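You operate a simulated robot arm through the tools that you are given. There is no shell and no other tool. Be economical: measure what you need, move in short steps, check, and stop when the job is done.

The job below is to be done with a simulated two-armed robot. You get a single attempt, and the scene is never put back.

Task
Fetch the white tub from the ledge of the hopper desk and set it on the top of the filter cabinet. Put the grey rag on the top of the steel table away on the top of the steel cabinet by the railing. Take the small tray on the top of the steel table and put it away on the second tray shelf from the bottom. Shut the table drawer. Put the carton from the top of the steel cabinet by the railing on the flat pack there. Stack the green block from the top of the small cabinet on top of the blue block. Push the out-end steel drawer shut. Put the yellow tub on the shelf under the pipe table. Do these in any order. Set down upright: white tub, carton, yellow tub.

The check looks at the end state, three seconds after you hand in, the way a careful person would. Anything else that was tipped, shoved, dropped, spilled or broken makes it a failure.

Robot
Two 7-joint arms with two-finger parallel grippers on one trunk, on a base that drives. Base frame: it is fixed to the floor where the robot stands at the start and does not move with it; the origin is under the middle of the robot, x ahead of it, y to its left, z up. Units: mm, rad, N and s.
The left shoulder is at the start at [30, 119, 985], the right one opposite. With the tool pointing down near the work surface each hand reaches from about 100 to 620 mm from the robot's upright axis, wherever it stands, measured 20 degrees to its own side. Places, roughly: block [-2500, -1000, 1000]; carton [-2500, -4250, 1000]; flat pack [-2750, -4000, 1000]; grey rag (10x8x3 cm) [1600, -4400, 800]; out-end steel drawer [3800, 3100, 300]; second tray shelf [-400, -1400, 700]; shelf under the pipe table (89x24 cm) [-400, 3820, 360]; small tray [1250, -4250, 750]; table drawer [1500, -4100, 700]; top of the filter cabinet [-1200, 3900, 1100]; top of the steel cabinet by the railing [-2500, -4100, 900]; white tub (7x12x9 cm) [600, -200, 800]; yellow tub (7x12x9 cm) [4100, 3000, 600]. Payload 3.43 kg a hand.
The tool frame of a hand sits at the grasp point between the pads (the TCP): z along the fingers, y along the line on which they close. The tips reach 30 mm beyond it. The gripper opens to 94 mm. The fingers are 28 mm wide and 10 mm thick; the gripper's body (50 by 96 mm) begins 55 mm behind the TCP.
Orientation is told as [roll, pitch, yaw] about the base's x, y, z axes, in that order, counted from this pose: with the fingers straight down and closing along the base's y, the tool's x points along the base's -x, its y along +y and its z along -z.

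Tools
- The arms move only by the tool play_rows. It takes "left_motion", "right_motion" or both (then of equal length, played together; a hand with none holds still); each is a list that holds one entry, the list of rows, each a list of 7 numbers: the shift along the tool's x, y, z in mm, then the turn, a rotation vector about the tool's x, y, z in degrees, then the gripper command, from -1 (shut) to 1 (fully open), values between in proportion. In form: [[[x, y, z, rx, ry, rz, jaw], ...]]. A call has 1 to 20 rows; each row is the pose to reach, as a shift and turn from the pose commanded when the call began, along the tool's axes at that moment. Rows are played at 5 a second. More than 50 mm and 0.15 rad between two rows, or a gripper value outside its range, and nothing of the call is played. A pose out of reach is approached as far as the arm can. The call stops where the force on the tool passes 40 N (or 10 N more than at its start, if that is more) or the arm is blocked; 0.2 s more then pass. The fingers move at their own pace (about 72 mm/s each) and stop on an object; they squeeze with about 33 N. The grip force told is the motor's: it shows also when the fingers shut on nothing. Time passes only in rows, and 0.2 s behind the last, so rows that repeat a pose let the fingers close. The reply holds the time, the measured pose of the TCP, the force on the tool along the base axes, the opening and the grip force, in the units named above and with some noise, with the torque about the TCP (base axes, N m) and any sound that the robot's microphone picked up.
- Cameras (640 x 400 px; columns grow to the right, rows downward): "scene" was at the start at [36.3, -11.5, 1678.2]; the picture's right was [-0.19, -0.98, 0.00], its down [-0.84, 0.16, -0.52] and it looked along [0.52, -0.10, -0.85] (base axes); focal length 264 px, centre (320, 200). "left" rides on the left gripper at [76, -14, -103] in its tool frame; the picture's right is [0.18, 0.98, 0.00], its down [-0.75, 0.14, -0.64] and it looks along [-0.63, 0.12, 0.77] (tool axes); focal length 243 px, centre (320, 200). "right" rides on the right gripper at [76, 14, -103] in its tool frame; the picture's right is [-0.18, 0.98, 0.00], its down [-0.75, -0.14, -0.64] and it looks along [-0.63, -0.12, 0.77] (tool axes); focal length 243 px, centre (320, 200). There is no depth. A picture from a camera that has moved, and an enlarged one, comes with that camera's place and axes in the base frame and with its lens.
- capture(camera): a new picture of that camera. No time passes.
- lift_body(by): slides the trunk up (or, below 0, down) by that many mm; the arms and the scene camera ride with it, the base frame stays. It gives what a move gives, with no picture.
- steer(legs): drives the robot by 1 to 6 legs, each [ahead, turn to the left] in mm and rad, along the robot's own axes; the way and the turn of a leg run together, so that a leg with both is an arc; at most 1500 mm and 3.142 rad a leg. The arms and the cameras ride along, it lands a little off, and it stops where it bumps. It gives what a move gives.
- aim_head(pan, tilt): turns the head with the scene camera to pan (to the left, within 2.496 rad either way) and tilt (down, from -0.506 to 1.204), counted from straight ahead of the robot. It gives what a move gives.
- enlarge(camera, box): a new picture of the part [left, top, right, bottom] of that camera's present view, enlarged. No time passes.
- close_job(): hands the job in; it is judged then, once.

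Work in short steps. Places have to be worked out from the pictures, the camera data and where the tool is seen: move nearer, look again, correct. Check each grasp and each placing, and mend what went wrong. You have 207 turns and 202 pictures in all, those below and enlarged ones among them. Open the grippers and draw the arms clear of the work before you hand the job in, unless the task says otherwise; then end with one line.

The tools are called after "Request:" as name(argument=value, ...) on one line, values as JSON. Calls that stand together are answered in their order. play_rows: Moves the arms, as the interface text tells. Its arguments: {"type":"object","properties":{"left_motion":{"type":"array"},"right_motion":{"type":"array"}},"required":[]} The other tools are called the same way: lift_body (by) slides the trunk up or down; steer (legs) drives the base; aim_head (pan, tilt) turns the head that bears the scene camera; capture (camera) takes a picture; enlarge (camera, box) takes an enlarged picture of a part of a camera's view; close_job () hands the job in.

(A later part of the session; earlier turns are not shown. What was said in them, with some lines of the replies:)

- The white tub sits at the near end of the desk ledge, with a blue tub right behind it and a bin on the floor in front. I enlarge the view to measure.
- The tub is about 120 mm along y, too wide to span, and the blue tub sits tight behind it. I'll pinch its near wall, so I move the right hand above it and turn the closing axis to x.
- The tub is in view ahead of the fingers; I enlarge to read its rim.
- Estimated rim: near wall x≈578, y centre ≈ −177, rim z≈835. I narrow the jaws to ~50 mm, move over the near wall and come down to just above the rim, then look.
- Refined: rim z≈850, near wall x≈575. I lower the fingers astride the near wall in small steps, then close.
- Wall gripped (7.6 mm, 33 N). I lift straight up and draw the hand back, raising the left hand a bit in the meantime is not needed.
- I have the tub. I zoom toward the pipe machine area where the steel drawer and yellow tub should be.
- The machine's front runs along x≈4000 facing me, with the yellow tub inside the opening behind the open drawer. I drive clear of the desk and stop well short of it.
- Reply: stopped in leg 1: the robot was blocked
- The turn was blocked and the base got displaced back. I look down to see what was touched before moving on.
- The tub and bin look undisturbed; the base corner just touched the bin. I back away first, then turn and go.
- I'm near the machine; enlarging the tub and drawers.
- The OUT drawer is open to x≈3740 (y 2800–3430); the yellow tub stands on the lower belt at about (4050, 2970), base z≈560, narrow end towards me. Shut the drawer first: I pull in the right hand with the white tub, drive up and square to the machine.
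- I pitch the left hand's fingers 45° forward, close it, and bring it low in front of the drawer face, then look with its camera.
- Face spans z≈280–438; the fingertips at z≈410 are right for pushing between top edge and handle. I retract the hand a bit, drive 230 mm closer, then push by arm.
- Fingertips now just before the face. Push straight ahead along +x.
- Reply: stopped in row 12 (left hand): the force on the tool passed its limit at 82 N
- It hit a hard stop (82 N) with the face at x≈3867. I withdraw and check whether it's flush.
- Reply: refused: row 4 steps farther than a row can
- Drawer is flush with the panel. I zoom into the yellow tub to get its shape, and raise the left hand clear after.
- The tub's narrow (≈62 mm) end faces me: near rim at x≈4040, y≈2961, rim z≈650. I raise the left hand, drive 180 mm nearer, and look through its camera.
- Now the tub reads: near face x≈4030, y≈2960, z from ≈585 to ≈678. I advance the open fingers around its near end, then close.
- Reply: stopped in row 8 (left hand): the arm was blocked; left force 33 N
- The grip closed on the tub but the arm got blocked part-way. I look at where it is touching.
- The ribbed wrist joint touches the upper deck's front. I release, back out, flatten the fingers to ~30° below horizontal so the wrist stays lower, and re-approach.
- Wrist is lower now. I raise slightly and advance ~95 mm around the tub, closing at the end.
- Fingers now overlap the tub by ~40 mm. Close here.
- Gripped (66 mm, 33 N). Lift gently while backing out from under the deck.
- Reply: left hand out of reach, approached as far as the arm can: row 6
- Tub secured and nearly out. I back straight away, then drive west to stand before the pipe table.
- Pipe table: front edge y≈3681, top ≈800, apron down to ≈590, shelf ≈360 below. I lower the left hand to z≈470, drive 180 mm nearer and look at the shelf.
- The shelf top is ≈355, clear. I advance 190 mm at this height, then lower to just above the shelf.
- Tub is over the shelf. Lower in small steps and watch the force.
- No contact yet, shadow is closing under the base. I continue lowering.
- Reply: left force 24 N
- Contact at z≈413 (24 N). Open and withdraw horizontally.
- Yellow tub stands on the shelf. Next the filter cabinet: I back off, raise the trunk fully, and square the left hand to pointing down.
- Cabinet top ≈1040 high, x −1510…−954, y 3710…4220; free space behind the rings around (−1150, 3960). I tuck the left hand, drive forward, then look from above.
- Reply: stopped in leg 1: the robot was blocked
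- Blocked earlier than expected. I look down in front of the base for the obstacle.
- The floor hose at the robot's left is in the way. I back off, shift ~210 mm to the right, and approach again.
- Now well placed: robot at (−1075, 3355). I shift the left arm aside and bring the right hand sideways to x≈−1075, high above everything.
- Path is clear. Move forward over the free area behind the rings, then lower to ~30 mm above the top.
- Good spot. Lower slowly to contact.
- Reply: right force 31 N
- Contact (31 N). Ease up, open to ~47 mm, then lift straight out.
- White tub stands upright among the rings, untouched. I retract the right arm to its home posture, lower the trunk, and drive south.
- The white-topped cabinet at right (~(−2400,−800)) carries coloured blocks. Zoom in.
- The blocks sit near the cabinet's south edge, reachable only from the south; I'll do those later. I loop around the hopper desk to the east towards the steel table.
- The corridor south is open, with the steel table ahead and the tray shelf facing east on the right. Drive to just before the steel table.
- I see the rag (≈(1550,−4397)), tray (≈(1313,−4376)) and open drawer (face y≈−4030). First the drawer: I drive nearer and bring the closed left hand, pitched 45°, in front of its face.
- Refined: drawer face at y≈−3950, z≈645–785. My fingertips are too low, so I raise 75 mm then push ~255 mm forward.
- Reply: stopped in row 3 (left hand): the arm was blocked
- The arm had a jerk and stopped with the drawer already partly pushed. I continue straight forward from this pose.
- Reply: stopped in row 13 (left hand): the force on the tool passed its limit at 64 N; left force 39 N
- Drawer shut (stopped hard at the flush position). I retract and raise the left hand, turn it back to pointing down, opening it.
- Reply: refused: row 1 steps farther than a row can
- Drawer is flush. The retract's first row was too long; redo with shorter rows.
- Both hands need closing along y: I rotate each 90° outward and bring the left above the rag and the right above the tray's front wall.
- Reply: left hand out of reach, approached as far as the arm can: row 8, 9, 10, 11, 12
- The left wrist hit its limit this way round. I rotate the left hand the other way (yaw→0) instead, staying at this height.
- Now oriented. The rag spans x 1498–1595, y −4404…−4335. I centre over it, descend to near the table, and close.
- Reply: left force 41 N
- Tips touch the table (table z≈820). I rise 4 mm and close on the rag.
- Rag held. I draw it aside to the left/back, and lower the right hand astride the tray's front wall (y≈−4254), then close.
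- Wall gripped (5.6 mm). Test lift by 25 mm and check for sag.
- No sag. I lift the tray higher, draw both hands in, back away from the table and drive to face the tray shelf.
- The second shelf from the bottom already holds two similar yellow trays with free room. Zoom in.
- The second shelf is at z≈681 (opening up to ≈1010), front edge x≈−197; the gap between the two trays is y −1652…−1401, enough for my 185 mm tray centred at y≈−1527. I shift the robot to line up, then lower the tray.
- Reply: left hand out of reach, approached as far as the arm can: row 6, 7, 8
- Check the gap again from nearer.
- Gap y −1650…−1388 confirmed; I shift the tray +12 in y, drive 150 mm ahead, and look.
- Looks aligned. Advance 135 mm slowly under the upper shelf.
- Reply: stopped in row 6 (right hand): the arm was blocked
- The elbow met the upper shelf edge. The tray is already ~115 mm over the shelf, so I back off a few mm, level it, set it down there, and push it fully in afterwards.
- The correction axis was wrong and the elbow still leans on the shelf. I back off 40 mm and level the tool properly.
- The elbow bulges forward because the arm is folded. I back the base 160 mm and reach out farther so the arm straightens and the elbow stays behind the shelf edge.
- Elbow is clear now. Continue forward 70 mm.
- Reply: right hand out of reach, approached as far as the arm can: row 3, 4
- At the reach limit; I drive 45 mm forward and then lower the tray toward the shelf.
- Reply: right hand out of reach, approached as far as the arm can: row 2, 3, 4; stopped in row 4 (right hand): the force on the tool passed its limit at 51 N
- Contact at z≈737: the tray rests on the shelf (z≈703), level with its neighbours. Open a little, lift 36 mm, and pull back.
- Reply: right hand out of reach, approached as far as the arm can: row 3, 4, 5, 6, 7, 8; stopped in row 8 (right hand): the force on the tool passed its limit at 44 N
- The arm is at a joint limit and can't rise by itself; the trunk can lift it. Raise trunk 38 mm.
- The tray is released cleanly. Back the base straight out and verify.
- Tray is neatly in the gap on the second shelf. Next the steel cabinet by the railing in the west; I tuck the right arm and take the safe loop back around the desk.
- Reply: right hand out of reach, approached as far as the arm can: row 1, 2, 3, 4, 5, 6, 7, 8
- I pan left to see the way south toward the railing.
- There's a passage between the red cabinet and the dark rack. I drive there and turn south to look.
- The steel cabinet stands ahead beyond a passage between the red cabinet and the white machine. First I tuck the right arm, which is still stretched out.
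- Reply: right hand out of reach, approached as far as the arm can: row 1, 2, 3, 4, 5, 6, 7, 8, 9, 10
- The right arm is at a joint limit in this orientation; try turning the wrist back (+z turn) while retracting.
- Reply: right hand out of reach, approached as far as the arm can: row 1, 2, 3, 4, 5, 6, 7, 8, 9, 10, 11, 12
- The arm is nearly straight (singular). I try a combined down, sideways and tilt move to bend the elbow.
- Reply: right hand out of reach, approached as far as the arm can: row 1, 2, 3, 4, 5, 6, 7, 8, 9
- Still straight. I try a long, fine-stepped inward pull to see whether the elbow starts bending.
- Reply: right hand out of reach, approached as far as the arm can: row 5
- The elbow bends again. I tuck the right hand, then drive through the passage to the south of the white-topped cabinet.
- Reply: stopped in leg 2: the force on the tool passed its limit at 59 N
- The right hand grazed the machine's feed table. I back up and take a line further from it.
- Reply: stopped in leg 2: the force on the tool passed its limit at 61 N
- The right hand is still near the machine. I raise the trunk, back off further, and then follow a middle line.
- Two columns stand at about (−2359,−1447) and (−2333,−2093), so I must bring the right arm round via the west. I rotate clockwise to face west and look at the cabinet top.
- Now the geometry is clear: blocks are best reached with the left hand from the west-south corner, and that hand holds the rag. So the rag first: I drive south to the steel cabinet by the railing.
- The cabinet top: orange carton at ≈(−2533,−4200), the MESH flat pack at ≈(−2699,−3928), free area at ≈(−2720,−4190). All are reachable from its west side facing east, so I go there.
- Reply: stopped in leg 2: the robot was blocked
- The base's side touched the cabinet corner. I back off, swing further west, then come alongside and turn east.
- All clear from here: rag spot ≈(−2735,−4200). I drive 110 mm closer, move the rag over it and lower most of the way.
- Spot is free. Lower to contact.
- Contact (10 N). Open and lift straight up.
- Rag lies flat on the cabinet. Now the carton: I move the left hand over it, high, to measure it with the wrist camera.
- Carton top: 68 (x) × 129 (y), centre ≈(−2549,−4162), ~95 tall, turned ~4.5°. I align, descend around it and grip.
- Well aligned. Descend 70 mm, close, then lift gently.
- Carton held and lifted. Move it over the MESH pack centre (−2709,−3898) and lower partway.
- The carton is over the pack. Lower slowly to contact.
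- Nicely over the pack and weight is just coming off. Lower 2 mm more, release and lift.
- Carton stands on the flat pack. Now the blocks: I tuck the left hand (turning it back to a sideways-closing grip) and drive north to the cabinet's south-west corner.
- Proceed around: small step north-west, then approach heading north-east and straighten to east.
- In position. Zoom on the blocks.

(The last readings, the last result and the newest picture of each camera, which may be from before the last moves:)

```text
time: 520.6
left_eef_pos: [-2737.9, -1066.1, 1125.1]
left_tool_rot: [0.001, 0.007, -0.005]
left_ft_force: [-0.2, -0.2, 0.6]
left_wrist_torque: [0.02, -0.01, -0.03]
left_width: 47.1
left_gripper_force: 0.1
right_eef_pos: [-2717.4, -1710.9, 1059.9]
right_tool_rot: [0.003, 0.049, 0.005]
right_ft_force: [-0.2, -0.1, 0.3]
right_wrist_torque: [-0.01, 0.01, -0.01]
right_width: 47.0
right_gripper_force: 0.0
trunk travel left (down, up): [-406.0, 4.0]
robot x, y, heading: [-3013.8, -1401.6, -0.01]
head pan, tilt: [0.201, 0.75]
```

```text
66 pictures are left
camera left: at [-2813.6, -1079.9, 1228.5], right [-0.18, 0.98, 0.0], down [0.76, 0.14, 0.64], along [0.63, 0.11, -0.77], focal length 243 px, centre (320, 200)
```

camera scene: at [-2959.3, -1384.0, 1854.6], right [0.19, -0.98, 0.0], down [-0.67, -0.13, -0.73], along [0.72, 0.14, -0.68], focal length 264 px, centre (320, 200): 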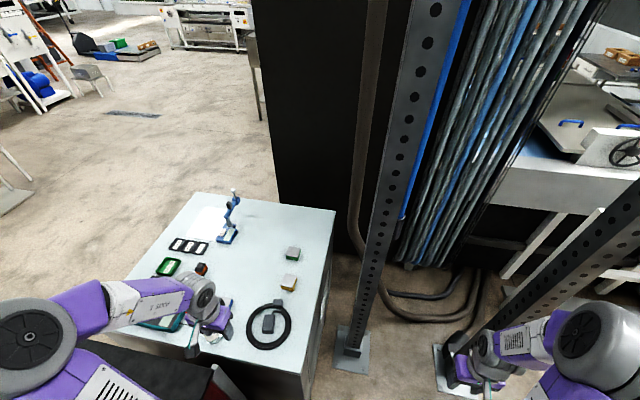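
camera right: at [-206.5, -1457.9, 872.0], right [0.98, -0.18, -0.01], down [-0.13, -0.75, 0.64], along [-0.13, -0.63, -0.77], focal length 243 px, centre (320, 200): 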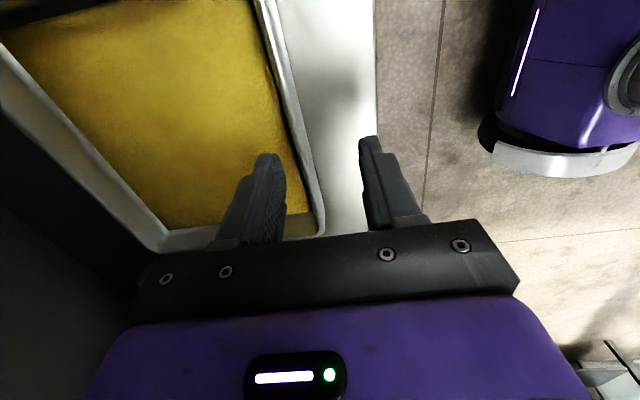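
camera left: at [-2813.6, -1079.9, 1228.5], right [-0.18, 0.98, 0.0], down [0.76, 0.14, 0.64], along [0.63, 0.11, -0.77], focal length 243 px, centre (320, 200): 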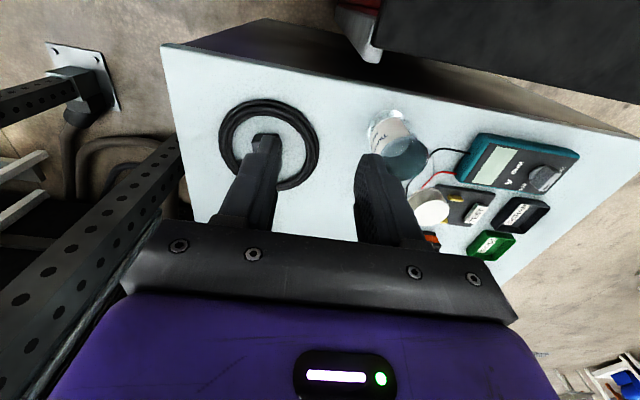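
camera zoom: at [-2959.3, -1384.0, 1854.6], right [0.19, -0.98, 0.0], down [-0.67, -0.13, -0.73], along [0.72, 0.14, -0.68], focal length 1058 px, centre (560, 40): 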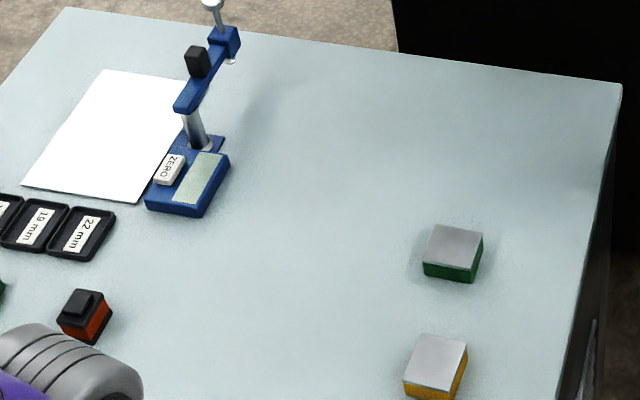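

Better: standing further east along the south side (robot at ≈(−2785,−1545)) puts both blocks well within left-hand reach and keeps the column to the right. I reposition there.

Request:
steer(legs=[[-250, 0], [0, -0.5], [305, 0], [0, 0.505], [212, 0]])

Request:
aim_head(pan=0.65, tilt=0.8)

Request:
capture(camera="scene")

```text
time: 527.8
left_eef_pos: [-2637.7, -1199.6, 1124.0]
left_tool_rot: [0.001, 0.012, 0.038]
left_ft_force: [0.1, 0.0, -1.4]
left_wrist_torque: [-0.01, 0.05, 0.0]
left_width: 47.0
left_gripper_force: 0.1
right_eef_pos: [-2589.7, -1844.1, 1059.2]
right_tool_rot: [0.004, 0.053, 0.052]
right_ft_force: [0.1, -0.3, 0.0]
right_wrist_torque: [0.03, 0.05, -0.01]
right_width: 47.1
right_gripper_force: 0.0
trunk travel left (down, up): [-406.0, 4.0]
robot x, y, heading: [-2899.4, -1547.1, 0.035]
head pan, tilt: [0.201, 0.75]
stopped in leg 5: the robot was blocked; the commanded pose is now the measured one
```

```text
time: 528.7
left_eef_pos: [-2643.1, -1199.8, 1125.4]
left_tool_rot: [0.001, 0.011, 0.036]
left_ft_force: [1.0, -0.3, -0.5]
left_wrist_torque: [-0.01, -0.02, 0.01]
left_width: 46.8
left_gripper_force: 0.1
right_eef_pos: [-2593.1, -1845.0, 1060.4]
right_tool_rot: [0.002, 0.047, 0.05]
right_ft_force: [0.5, 0.0, 0.3]
right_wrist_torque: [0.03, -0.01, 0.01]
right_width: 47.0
right_gripper_force: 0.0
trunk travel left (down, up): [-406.0, 4.0]
robot x, y, heading: [-2898.9, -1545.5, 0.035]
head pan, tilt: [0.649, 0.799]
```

```text
65 pictures are left
camera scene: at [-2867.1, -1495.9, 1850.6], right [0.63, -0.77, 0.0], down [-0.56, -0.45, -0.7], along [0.54, 0.44, -0.72], focal length 264 px, centre (320, 200)
```

scene: 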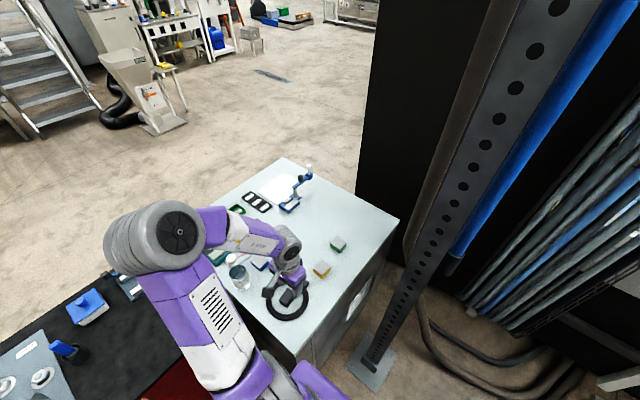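

The base's side touched the cabinet's corner. I back up, shift ~55 mm further south, and go forward again.

Request:
steer(legs=[[-250, 0], [0, -0.35], [160, 0], [0, 0.315], [205, 0]])

Request:
capture(camera="scene")

Request:
enlarge(camera="scene", box=[180, 140, 400, 300])

```text
time: 534.9
left_eef_pos: [-2511.4, -1277.0, 1124.6]
left_tool_rot: [0.001, 0.01, -0.011]
left_ft_force: [0.6, -0.2, 0.7]
left_wrist_torque: [-0.01, 0.01, -0.01]
left_width: 47.0
left_gripper_force: 0.0
right_eef_pos: [-2492.7, -1921.6, 1059.8]
right_tool_rot: [0.001, 0.046, 0.001]
right_ft_force: [-0.1, -0.1, -0.3]
right_wrist_torque: [-0.04, 0.03, 0.02]
right_width: 47.2
right_gripper_force: 0.2
trunk travel left (down, up): [-406.0, 4.0]
robot x, y, heading: [-2783.6, -1615.8, -0.012]
head pan, tilt: [0.649, 0.799]
```

```text
64 pictures are left
camera scene: at [-2750.8, -1560.4, 1850.6], right [0.59, -0.8, 0.0], down [-0.58, -0.43, -0.7], along [0.56, 0.41, -0.72], focal length 264 px, centre (320, 200)
```

scene: 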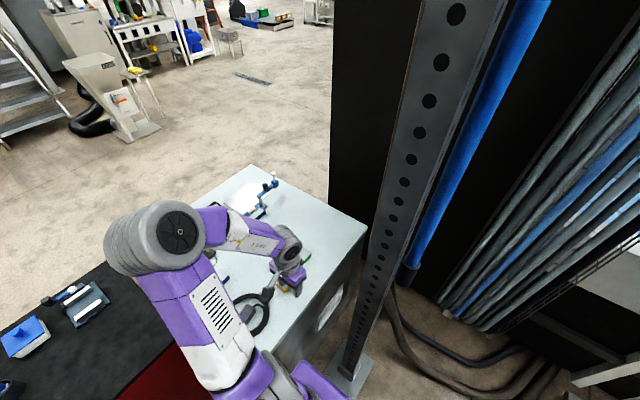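

```text
2.50 times, centred on (290, 220) of scene
camera zoom: at [-2750.8, -1560.4, 1850.6], right [0.59, -0.8, 0.0], down [-0.58, -0.43, -0.7], along [0.56, 0.41, -0.72], focal length 661 px, centre (395, 150)
```

zoom: 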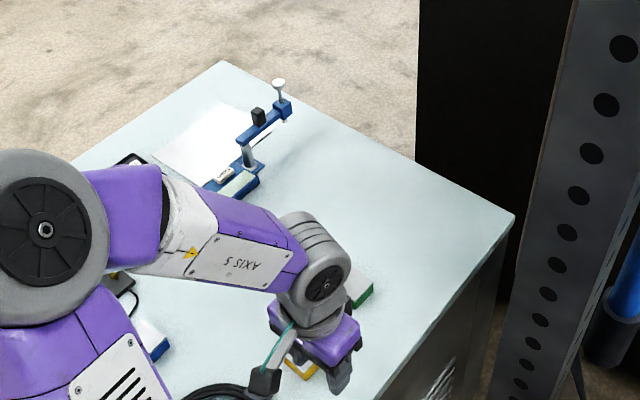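

Both blocks are now within reach. I move the left hand above the green block, opening it, and look with the wrist camera.

Request:
play_rows(left_motion=[[[-30, 20, 0, 0, 0, 0, 0.6], [-62, 42, 0, 0, 0, 0, 0.6], [-94, 64, 0, 0, 0, 0, 0.6], [-126, 86, 10, 0, 0, 0, 0.6], [-158, 106, 25, 0, 0, 0, 0.6], [-190, 126, 45, 0, 0, 0, 0.6], [-209, 140, 75, 0, 0, 0, 0.6]]])

Request:
capture(camera="left")

Request:
capture(camera="scene")

```text
time: 536.5
left_eef_pos: [-2318.8, -1153.6, 1081.4]
left_tool_rot: [0.001, 0.008, -0.012]
left_ft_force: [-0.1, 0.1, 0.2]
left_wrist_torque: [0.02, -0.04, 0.02]
left_width: 75.4
left_gripper_force: 0.0
left hand out of reach, approached as far as the arm can: row 7
right_eef_pos: [-2495.0, -1921.3, 1061.0]
right_tool_rot: [0.002, 0.047, -0.001]
right_ft_force: [-1.0, 0.6, -0.2]
right_wrist_torque: [-0.01, -0.01, -0.01]
right_width: 47.0
right_gripper_force: 0.0
trunk travel left (down, up): [-406.0, 4.0]
robot x, y, heading: [-2780.5, -1606.1, -0.013]
head pan, tilt: [0.649, 0.799]
```

```text
62 pictures are left
camera left: at [-2394.7, -1167.5, 1185.1], right [-0.17, 0.98, 0.0], down [0.76, 0.13, 0.64], along [0.63, 0.11, -0.77], focal length 243 px, centre (320, 200)
```

left: 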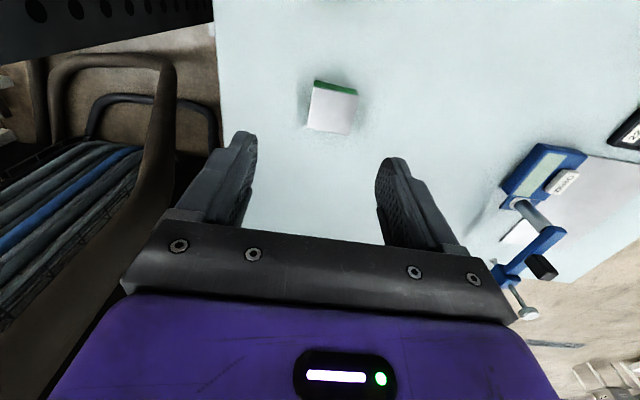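

```text
61 pictures are left
camera scene: at [-2752.0, -1561.7, 1850.7], right [0.59, -0.8, 0.0], down [-0.58, -0.43, -0.7], along [0.56, 0.42, -0.72], focal length 264 px, centre (320, 200)
```

scene: 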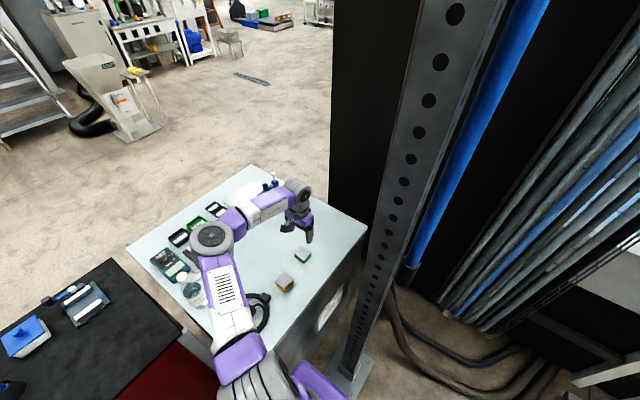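

The green block's top centre is at (−2299,−1137). I pitch the fingers 20° forward to gain reach, shift over it and come down to just above.

Request:
play_rows(left_motion=[[[0, 0, 20, 0, -7, 0, 0.6], [-4, 4, 45, 0, -14, 0, 0.6], [-10, 8, 75, 0, -20, 0, 0.6], [-15, 13, 105, 0, -20, 0, 0.6], [-20, 17, 125, 0, -20, 0, 0.6]]])

Request:
capture(camera="left")

Request:
enlarge(camera="scene", box=[120, 150, 380, 340])

```text
time: 537.7
left_eef_pos: [-2301.6, -1134.8, 950.9]
left_tool_rot: [0.0, -0.341, -0.013]
left_ft_force: [0.5, -1.2, 0.0]
left_wrist_torque: [0.02, 0.01, 0.02]
left_width: 75.0
left_gripper_force: 0.1
right_eef_pos: [-2494.0, -1921.2, 1060.3]
right_tool_rot: [0.003, 0.046, -0.001]
right_ft_force: [-0.1, 0.1, -0.2]
right_wrist_torque: [0.0, 0.04, -0.02]
right_width: 46.8
right_gripper_force: 0.0
trunk travel left (down, up): [-406.0, 4.0]
robot x, y, heading: [-2785.7, -1608.7, -0.014]
head pan, tilt: [0.649, 0.799]
```

```text
60 pictures are left
camera left: at [-2407.5, -1148.4, 1023.3], right [-0.16, 0.98, -0.06], down [0.5, 0.13, 0.86], along [0.85, 0.11, -0.51], focal length 243 px, centre (320, 200)
```

left: 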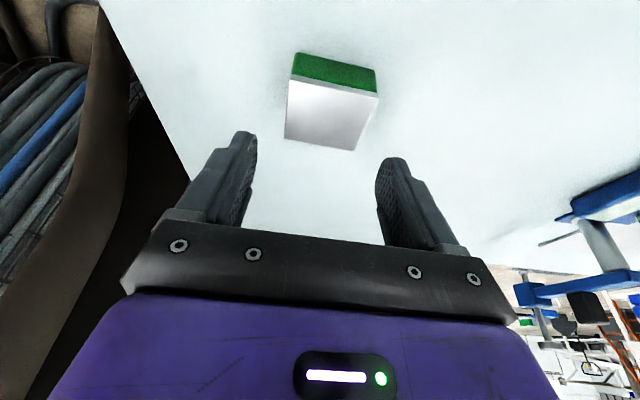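

```text
2.11 times, centred on (250, 245) of scene
camera zoom: at [-2750.2, -1560.1, 1850.6], right [0.59, -0.8, 0.0], down [-0.58, -0.43, -0.7], along [0.56, 0.41, -0.72], focal length 557 px, centre (467, 105)
```

zoom: 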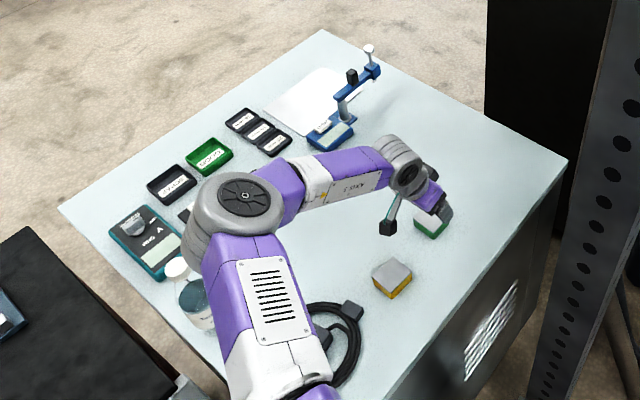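

Block: centre (−2297,−1134), z ≈868–895. Descend 43 mm so the tips straddle it, then close.

Request:
play_rows(left_motion=[[[6, 0, 13, 0, 0, 0, 0.6], [11, 0, 27, 0, 0, 0, 0.6], [15, 0, 35, 0, 0, 0, 0.6], [17, 0, 39.5, 0, 0, 0, 0.6], [17, 0, 39.5, 0, 0, 0, -1], [17, 0, 39.5, 0, 0, 0, -1], [17, 0, 39.5, 0, 0, 0, -1]]])

Request:
capture(camera="left")

```text
time: 539.3
left_eef_pos: [-2306.0, -1133.4, 908.8]
left_tool_rot: [0.0, -0.341, -0.013]
left_ft_force: [-0.2, -0.6, -0.5]
left_wrist_torque: [-0.08, -0.13, 0.0]
left_width: 55.4
left_gripper_force: 33.0
right_eef_pos: [-2493.9, -1921.4, 1061.1]
right_tool_rot: [0.001, 0.049, -0.001]
right_ft_force: [-0.3, 0.2, 0.2]
right_wrist_torque: [0.01, -0.03, 0.0]
right_width: 46.9
right_gripper_force: 0.0
trunk travel left (down, up): [-406.0, 4.0]
robot x, y, heading: [-2785.7, -1609.0, -0.01]
head pan, tilt: [0.649, 0.799]
```

```text
58 pictures are left
camera left: at [-2411.6, -1146.4, 980.0], right [-0.16, 0.98, -0.06], down [0.5, 0.13, 0.86], along [0.85, 0.11, -0.51], focal length 243 px, centre (320, 200)
```

left: 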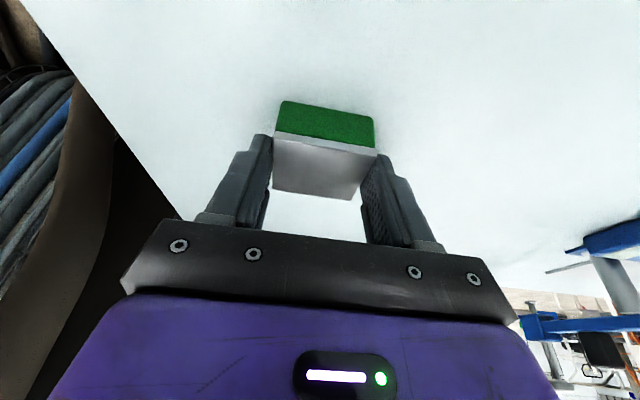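

Gripped (55 mm). Because the bottle stands west of the blue block, I lift and yaw the tool 90° so the camera side points south, moving toward the middle of the cabinet.

Request:
play_rows(left_motion=[[[-13, 0, -38, 0, 0, 0, -1], [-27, 0, -75, 0, 0, 0, -1], [-40, 0, -113, 0, 0, 0, -1], [-50, 0, -141, 0, 0, 0, -1], [-39, 5, -145, -2.7, 0, -7.7, -1], [-28, 11, -149, -5.5, 0, -15.4, -1], [-17, 16, -153, -8.2, 0, -23.2, -1], [-6, 22, -157, -10.9, 0, -30.9, -1], [6, 27, -161, -13.7, 0, -38.6, -1], [17, 33, -165, -16.4, 0, -46.3, -1], [28, 38, -169, -19.1, 0, -54, -1], [39, 44, -173, -21.9, 0, -61.7, -1], [50, 49, -177, -24.6, 0, -69.5, -1], [61, 55, -181, -27.3, 0, -77.2, -1], [72, 60, -185, -30.1, 0, -84.9, -1]]])

Request:
capture(camera="left")

Request:
enlarge(camera="scene", box=[120, 150, 380, 340])

```text
time: 542.5
left_eef_pos: [-2433.0, -1070.4, 1057.7]
left_tool_rot: [0.001, -0.34, 1.563]
left_ft_force: [0.8, 0.1, -4.6]
left_wrist_torque: [-0.06, -0.02, -0.01]
left_width: 55.6
left_gripper_force: 32.4
right_eef_pos: [-2494.0, -1921.3, 1061.2]
right_tool_rot: [0.003, 0.048, -0.001]
right_ft_force: [0.3, -0.5, -0.6]
right_wrist_torque: [0.04, -0.01, 0.02]
right_width: 46.8
right_gripper_force: 0.0
trunk travel left (down, up): [-406.0, 4.0]
robot x, y, heading: [-2785.4, -1611.1, -0.016]
head pan, tilt: [0.649, 0.799]
```

```text
57 pictures are left
camera left: at [-2419.9, -1176.8, 1129.5], right [-0.98, -0.17, -0.06], down [-0.14, 0.5, 0.86], along [-0.11, 0.85, -0.51], focal length 243 px, centre (320, 200)
```

left: 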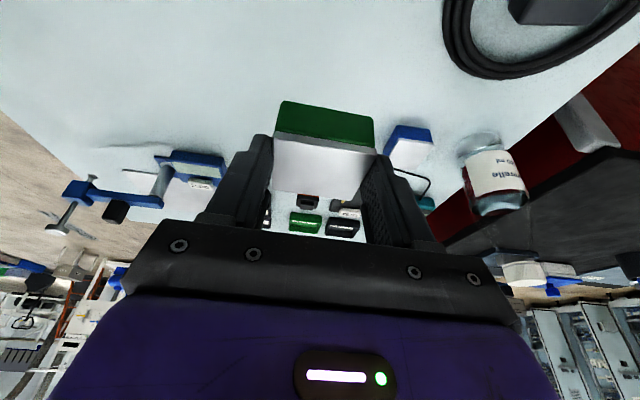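

```text
2.11 times, centred on (250, 245) of scene
camera zoom: at [-2750.5, -1560.0, 1850.6], right [0.59, -0.8, 0.0], down [-0.58, -0.43, -0.7], along [0.56, 0.41, -0.72], focal length 557 px, centre (467, 105)
```

zoom: 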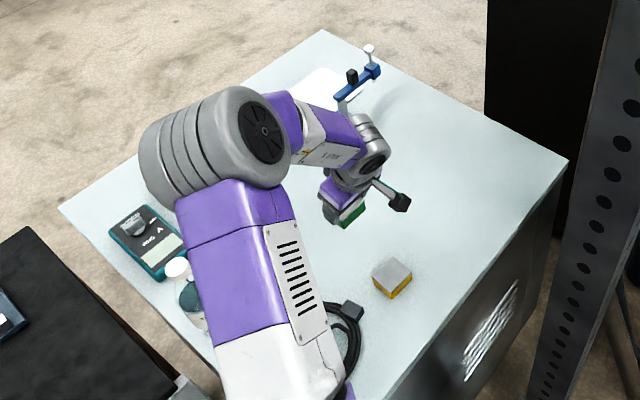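

The blue block is visible ahead at ≈(−2567,−944). Zoom to measure it precisely.

Request:
enlarge(camera="left", box=[360, 100, 480, 190])

```text
4.44 times, centred on (420, 145) of left
camera zoom: at [-2419.9, -1176.8, 1129.5], right [-0.98, -0.17, -0.06], down [-0.14, 0.5, 0.86], along [-0.11, 0.85, -0.51], focal length 1078 px, centre (-124, 444)
```

zoom: 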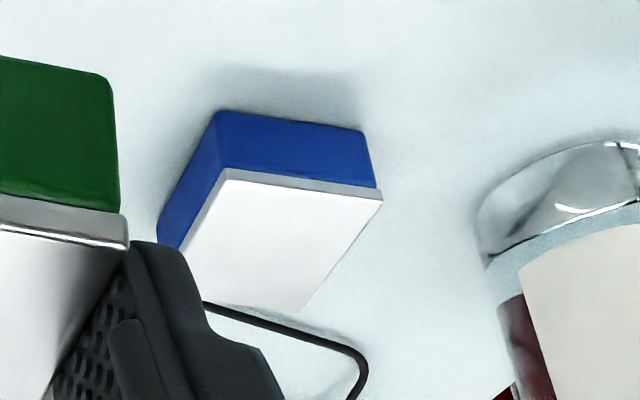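

Blue block: centre ≈(−2568,−941), top z≈896. The green block's centre is 9 mm ahead of the TCP, so I target TCP (−2568,−950), first translating high then lowering to ~20 mm above.

Request:
play_rows(left_motion=[[[-28, 34, 10, 0, 0, 0, -1], [-57, 68, 20, 0, 0, 0, -1], [-85, 102, 30, 0, 0, 0, -1], [-113, 136, 40, 0, 0, 0, -1], [-101, 136, 74, 0, 0, 0, -1], [-87, 136, 113, 0, 0, 0, -1]]])

Request:
capture(camera="left")

Request:
enlarge(camera="scene", box=[120, 150, 380, 340])

```text
time: 543.9
left_eef_pos: [-2567.5, -951.9, 978.5]
left_tool_rot: [-0.001, -0.34, 1.561]
left_ft_force: [-0.6, 0.2, -4.5]
left_wrist_torque: [-0.08, 0.03, -0.01]
left_width: 55.9
left_gripper_force: 32.7
right_eef_pos: [-2494.7, -1920.9, 1061.1]
right_tool_rot: [0.001, 0.046, 0.0]
right_ft_force: [0.3, 0.2, 0.3]
right_wrist_torque: [-0.03, -0.01, 0.0]
right_width: 47.0
right_gripper_force: 0.0
trunk travel left (down, up): [-406.0, 4.0]
robot x, y, heading: [-2786.0, -1612.7, -0.005]
head pan, tilt: [0.649, 0.799]
```

```text
54 pictures are left
camera left: at [-2555.2, -1057.3, 1049.8], right [-0.98, -0.16, -0.06], down [-0.14, 0.5, 0.86], along [-0.11, 0.85, -0.51], focal length 243 px, centre (320, 200)
```

left: 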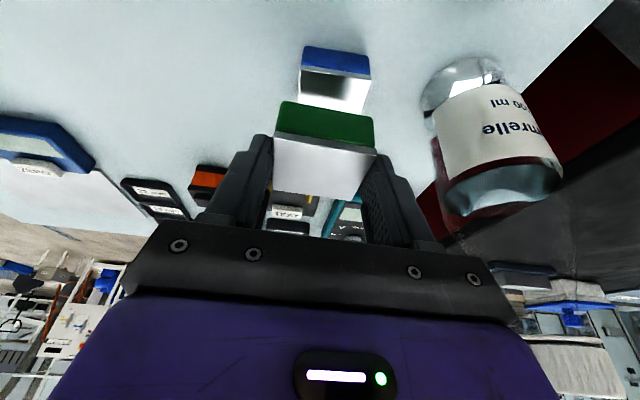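

```text
2.11 times, centred on (250, 245) of scene
camera zoom: at [-2750.4, -1558.2, 1850.5], right [0.59, -0.8, 0.0], down [-0.58, -0.43, -0.7], along [0.56, 0.41, -0.72], focal length 557 px, centre (467, 105)
```

zoom: 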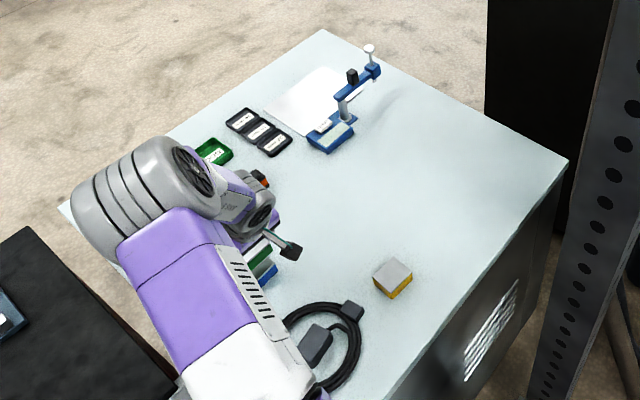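

Alignment is within ~4 mm. I correct by −4 in x and +3 in y and lower to contact.

Request:
play_rows(left_motion=[[[0, 4, 10, 0, 0, 0, -1], [3, 4, 20, 0, 0, 0, -1], [6, 4, 28, 0, 0, 0, -1], [9, 4, 34, 0, 0, 0, -1], [10, 4, 37, 0, 0, 0, -1], [11, 4, 40, 0, 0, 0, -1]]])

Request:
capture(camera="left")

```text
time: 545.3
left_eef_pos: [-2572.0, -947.9, 940.6]
left_tool_rot: [0.001, -0.343, 1.561]
left_ft_force: [-0.4, -1.1, 2.6]
left_wrist_torque: [-0.2, -0.09, 0.02]
left_width: 55.7
left_gripper_force: 33.3
right_eef_pos: [-2494.1, -1921.6, 1060.4]
right_tool_rot: [0.003, 0.047, 0.001]
right_ft_force: [-0.6, -0.6, 0.0]
right_wrist_torque: [-0.02, 0.03, 0.01]
right_width: 47.2
right_gripper_force: 0.0
trunk travel left (down, up): [-406.0, 4.0]
robot x, y, heading: [-2783.3, -1612.5, -0.01]
head pan, tilt: [0.649, 0.799]
```

```text
52 pictures are left
camera left: at [-2558.4, -1054.0, 1012.0], right [-0.98, -0.16, -0.06], down [-0.14, 0.5, 0.86], along [-0.11, 0.85, -0.51], focal length 243 px, centre (320, 200)
```

left: 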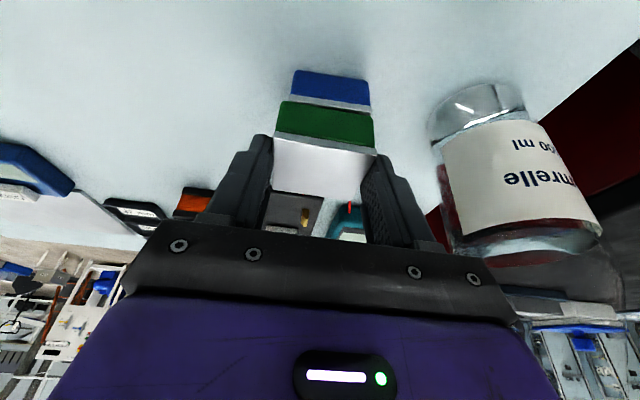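

Contact made, well centred. Open gently and withdraw along the finger axis.

Request:
play_rows(left_motion=[[[0, 0, 0, 0, 0, 0, 0.2], [0, 0, 0, 0, 0, 0, 0.5], [0, 0, 0, 0, 0, 0, 0.5], [0, 0, -25, 0, 0, 0, 0.5], [0, 0, -60, 0, 0, 0, 0.5], [0, 0, -100, 0, 0, 0, 0.5], [0, 0, -140, 0, 0, 0, 0.5]]])

Request:
capture(camera="left")

Request:
enlarge(camera="scene", box=[120, 150, 380, 340])

```text
time: 546.9
left_eef_pos: [-2573.6, -997.8, 1073.3]
left_tool_rot: [0.001, -0.342, 1.561]
left_ft_force: [-0.5, 0.7, 0.3]
left_wrist_torque: [0.0, 0.0, 0.02]
left_width: 70.6
left_gripper_force: 0.0
right_eef_pos: [-2493.9, -1923.5, 1059.7]
right_tool_rot: [0.003, 0.049, -0.001]
right_ft_force: [-0.2, 0.5, -0.7]
right_wrist_torque: [-0.01, 0.02, -0.05]
right_width: 47.3
right_gripper_force: 0.1
trunk travel left (down, up): [-406.0, 4.0]
robot x, y, heading: [-2783.8, -1612.7, -0.008]
head pan, tilt: [0.649, 0.799]
```

```text
51 pictures are left
camera left: at [-2560.5, -1104.0, 1145.2], right [-0.98, -0.16, -0.06], down [-0.13, 0.5, 0.86], along [-0.11, 0.85, -0.51], focal length 243 px, centre (320, 200)
```

left: 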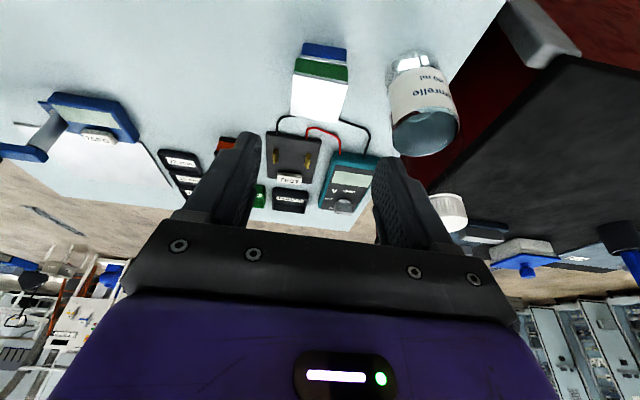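

```text
2.11 times, centred on (250, 245) of scene
camera zoom: at [-2751.2, -1562.3, 1850.7], right [0.59, -0.8, 0.0], down [-0.58, -0.43, -0.7], along [0.56, 0.42, -0.72], focal length 557 px, centre (467, 105)
```

zoom: 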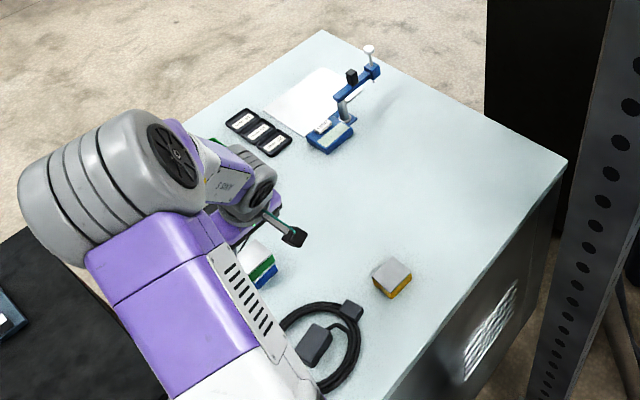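

The green block sits squarely on the blue one. I raise and draw the left hand clear of the bottle, open the grippers, and back away.

Request:
play_rows(left_motion=[[[-6, 0, -38, 0, 0, 0, 0.5], [-15, 0, -70, 0, 0, 0, 0.5], [20, 0, -85, 0, 0, 0, 1], [60, 0, -100, 0, 0, 0, 1], [95, 0, -112, 0, 0, 0, 1], [130, 0, -125, 0, 0, 0, 1]]], right_motion=[[[0, 0, 0, 0, 0, 0, 1], [0, 0, 0, 0, 0, 0, 1], [0, 0, 0, 0, 0, 0, 1], [0, 0, 0, 0, 0, 0, 1], [0, 0, 0, 0, 0, 0, 1], [0, 0, 0, 0, 0, 0, 1]]])

Request:
steer(legs=[[-300, 0]])

Request:
aim_head(pan=0.5, tilt=0.7)

Request:
capture(camera="scene")

```text
time: 548.3
left_eef_pos: [-2574.1, -1160.3, 1146.7]
left_tool_rot: [0.0, -0.343, 1.562]
left_ft_force: [-0.1, 0.1, 0.7]
left_wrist_torque: [0.02, -0.04, 0.02]
left_width: 94.1
left_gripper_force: 0.1
right_eef_pos: [-2493.8, -1922.6, 1059.8]
right_tool_rot: [0.004, 0.046, -0.001]
right_ft_force: [0.7, -0.2, -0.2]
right_wrist_torque: [-0.01, 0.02, -0.03]
right_width: 94.3
right_gripper_force: 0.0
trunk travel left (down, up): [-406.0, 4.0]
robot x, y, heading: [-2785.8, -1607.6, -0.011]
head pan, tilt: [0.649, 0.799]
```

```text
time: 550.3
left_eef_pos: [-2864.8, -1154.8, 1146.6]
left_tool_rot: [0.002, -0.34, 1.563]
left_ft_force: [-0.4, 0.3, -0.1]
left_wrist_torque: [-0.03, 0.03, 0.0]
left_width: 94.0
left_gripper_force: 0.1
right_eef_pos: [-2782.3, -1917.5, 1060.4]
right_tool_rot: [0.002, 0.048, 0.003]
right_ft_force: [0.2, 0.5, 0.0]
right_wrist_torque: [0.01, 0.0, 0.02]
right_width: 93.9
right_gripper_force: 0.1
trunk travel left (down, up): [-406.0, 4.0]
robot x, y, heading: [-3073.3, -1608.1, -0.011]
head pan, tilt: [0.649, 0.799]
```

```text
time: 551.0
left_eef_pos: [-2865.0, -1155.2, 1146.8]
left_tool_rot: [0.002, -0.339, 1.563]
left_ft_force: [-0.8, -0.2, 0.3]
left_wrist_torque: [-0.01, 0.02, 0.04]
left_width: 94.3
left_gripper_force: 0.1
right_eef_pos: [-2783.3, -1917.6, 1060.8]
right_tool_rot: [0.0, 0.047, 0.003]
right_ft_force: [0.0, 1.0, 0.4]
right_wrist_torque: [-0.01, 0.03, 0.03]
right_width: 93.7
right_gripper_force: 0.0
trunk travel left (down, up): [-406.0, 4.0]
robot x, y, heading: [-3074.1, -1609.3, -0.008]
head pan, tilt: [0.499, 0.7]
```

```text
49 pictures are left
camera scene: at [-3030.7, -1565.3, 1858.9], right [0.47, -0.88, 0.0], down [-0.57, -0.3, -0.76], along [0.67, 0.36, -0.64], focal length 264 px, centre (320, 200)
```

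scene: 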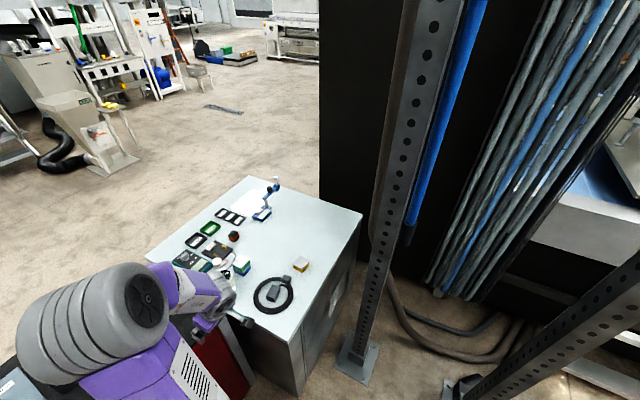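

The stack stands, both hands are empty, open and clear of the work, and each task was checked when it was done. I hand in.

Request:
close_job()

```text
The job is handed in.
```

All eight tasks were finished, checked by picture or contact force as each was done, and handed in. Along the way the robot bumped the floor bin, the upper deck of the drawer machine, the tray-shelf edge, a white machine's feed table and two cabinets; nothing I looked at afterwards seemed displaced, but I did not recheck each of those spots.
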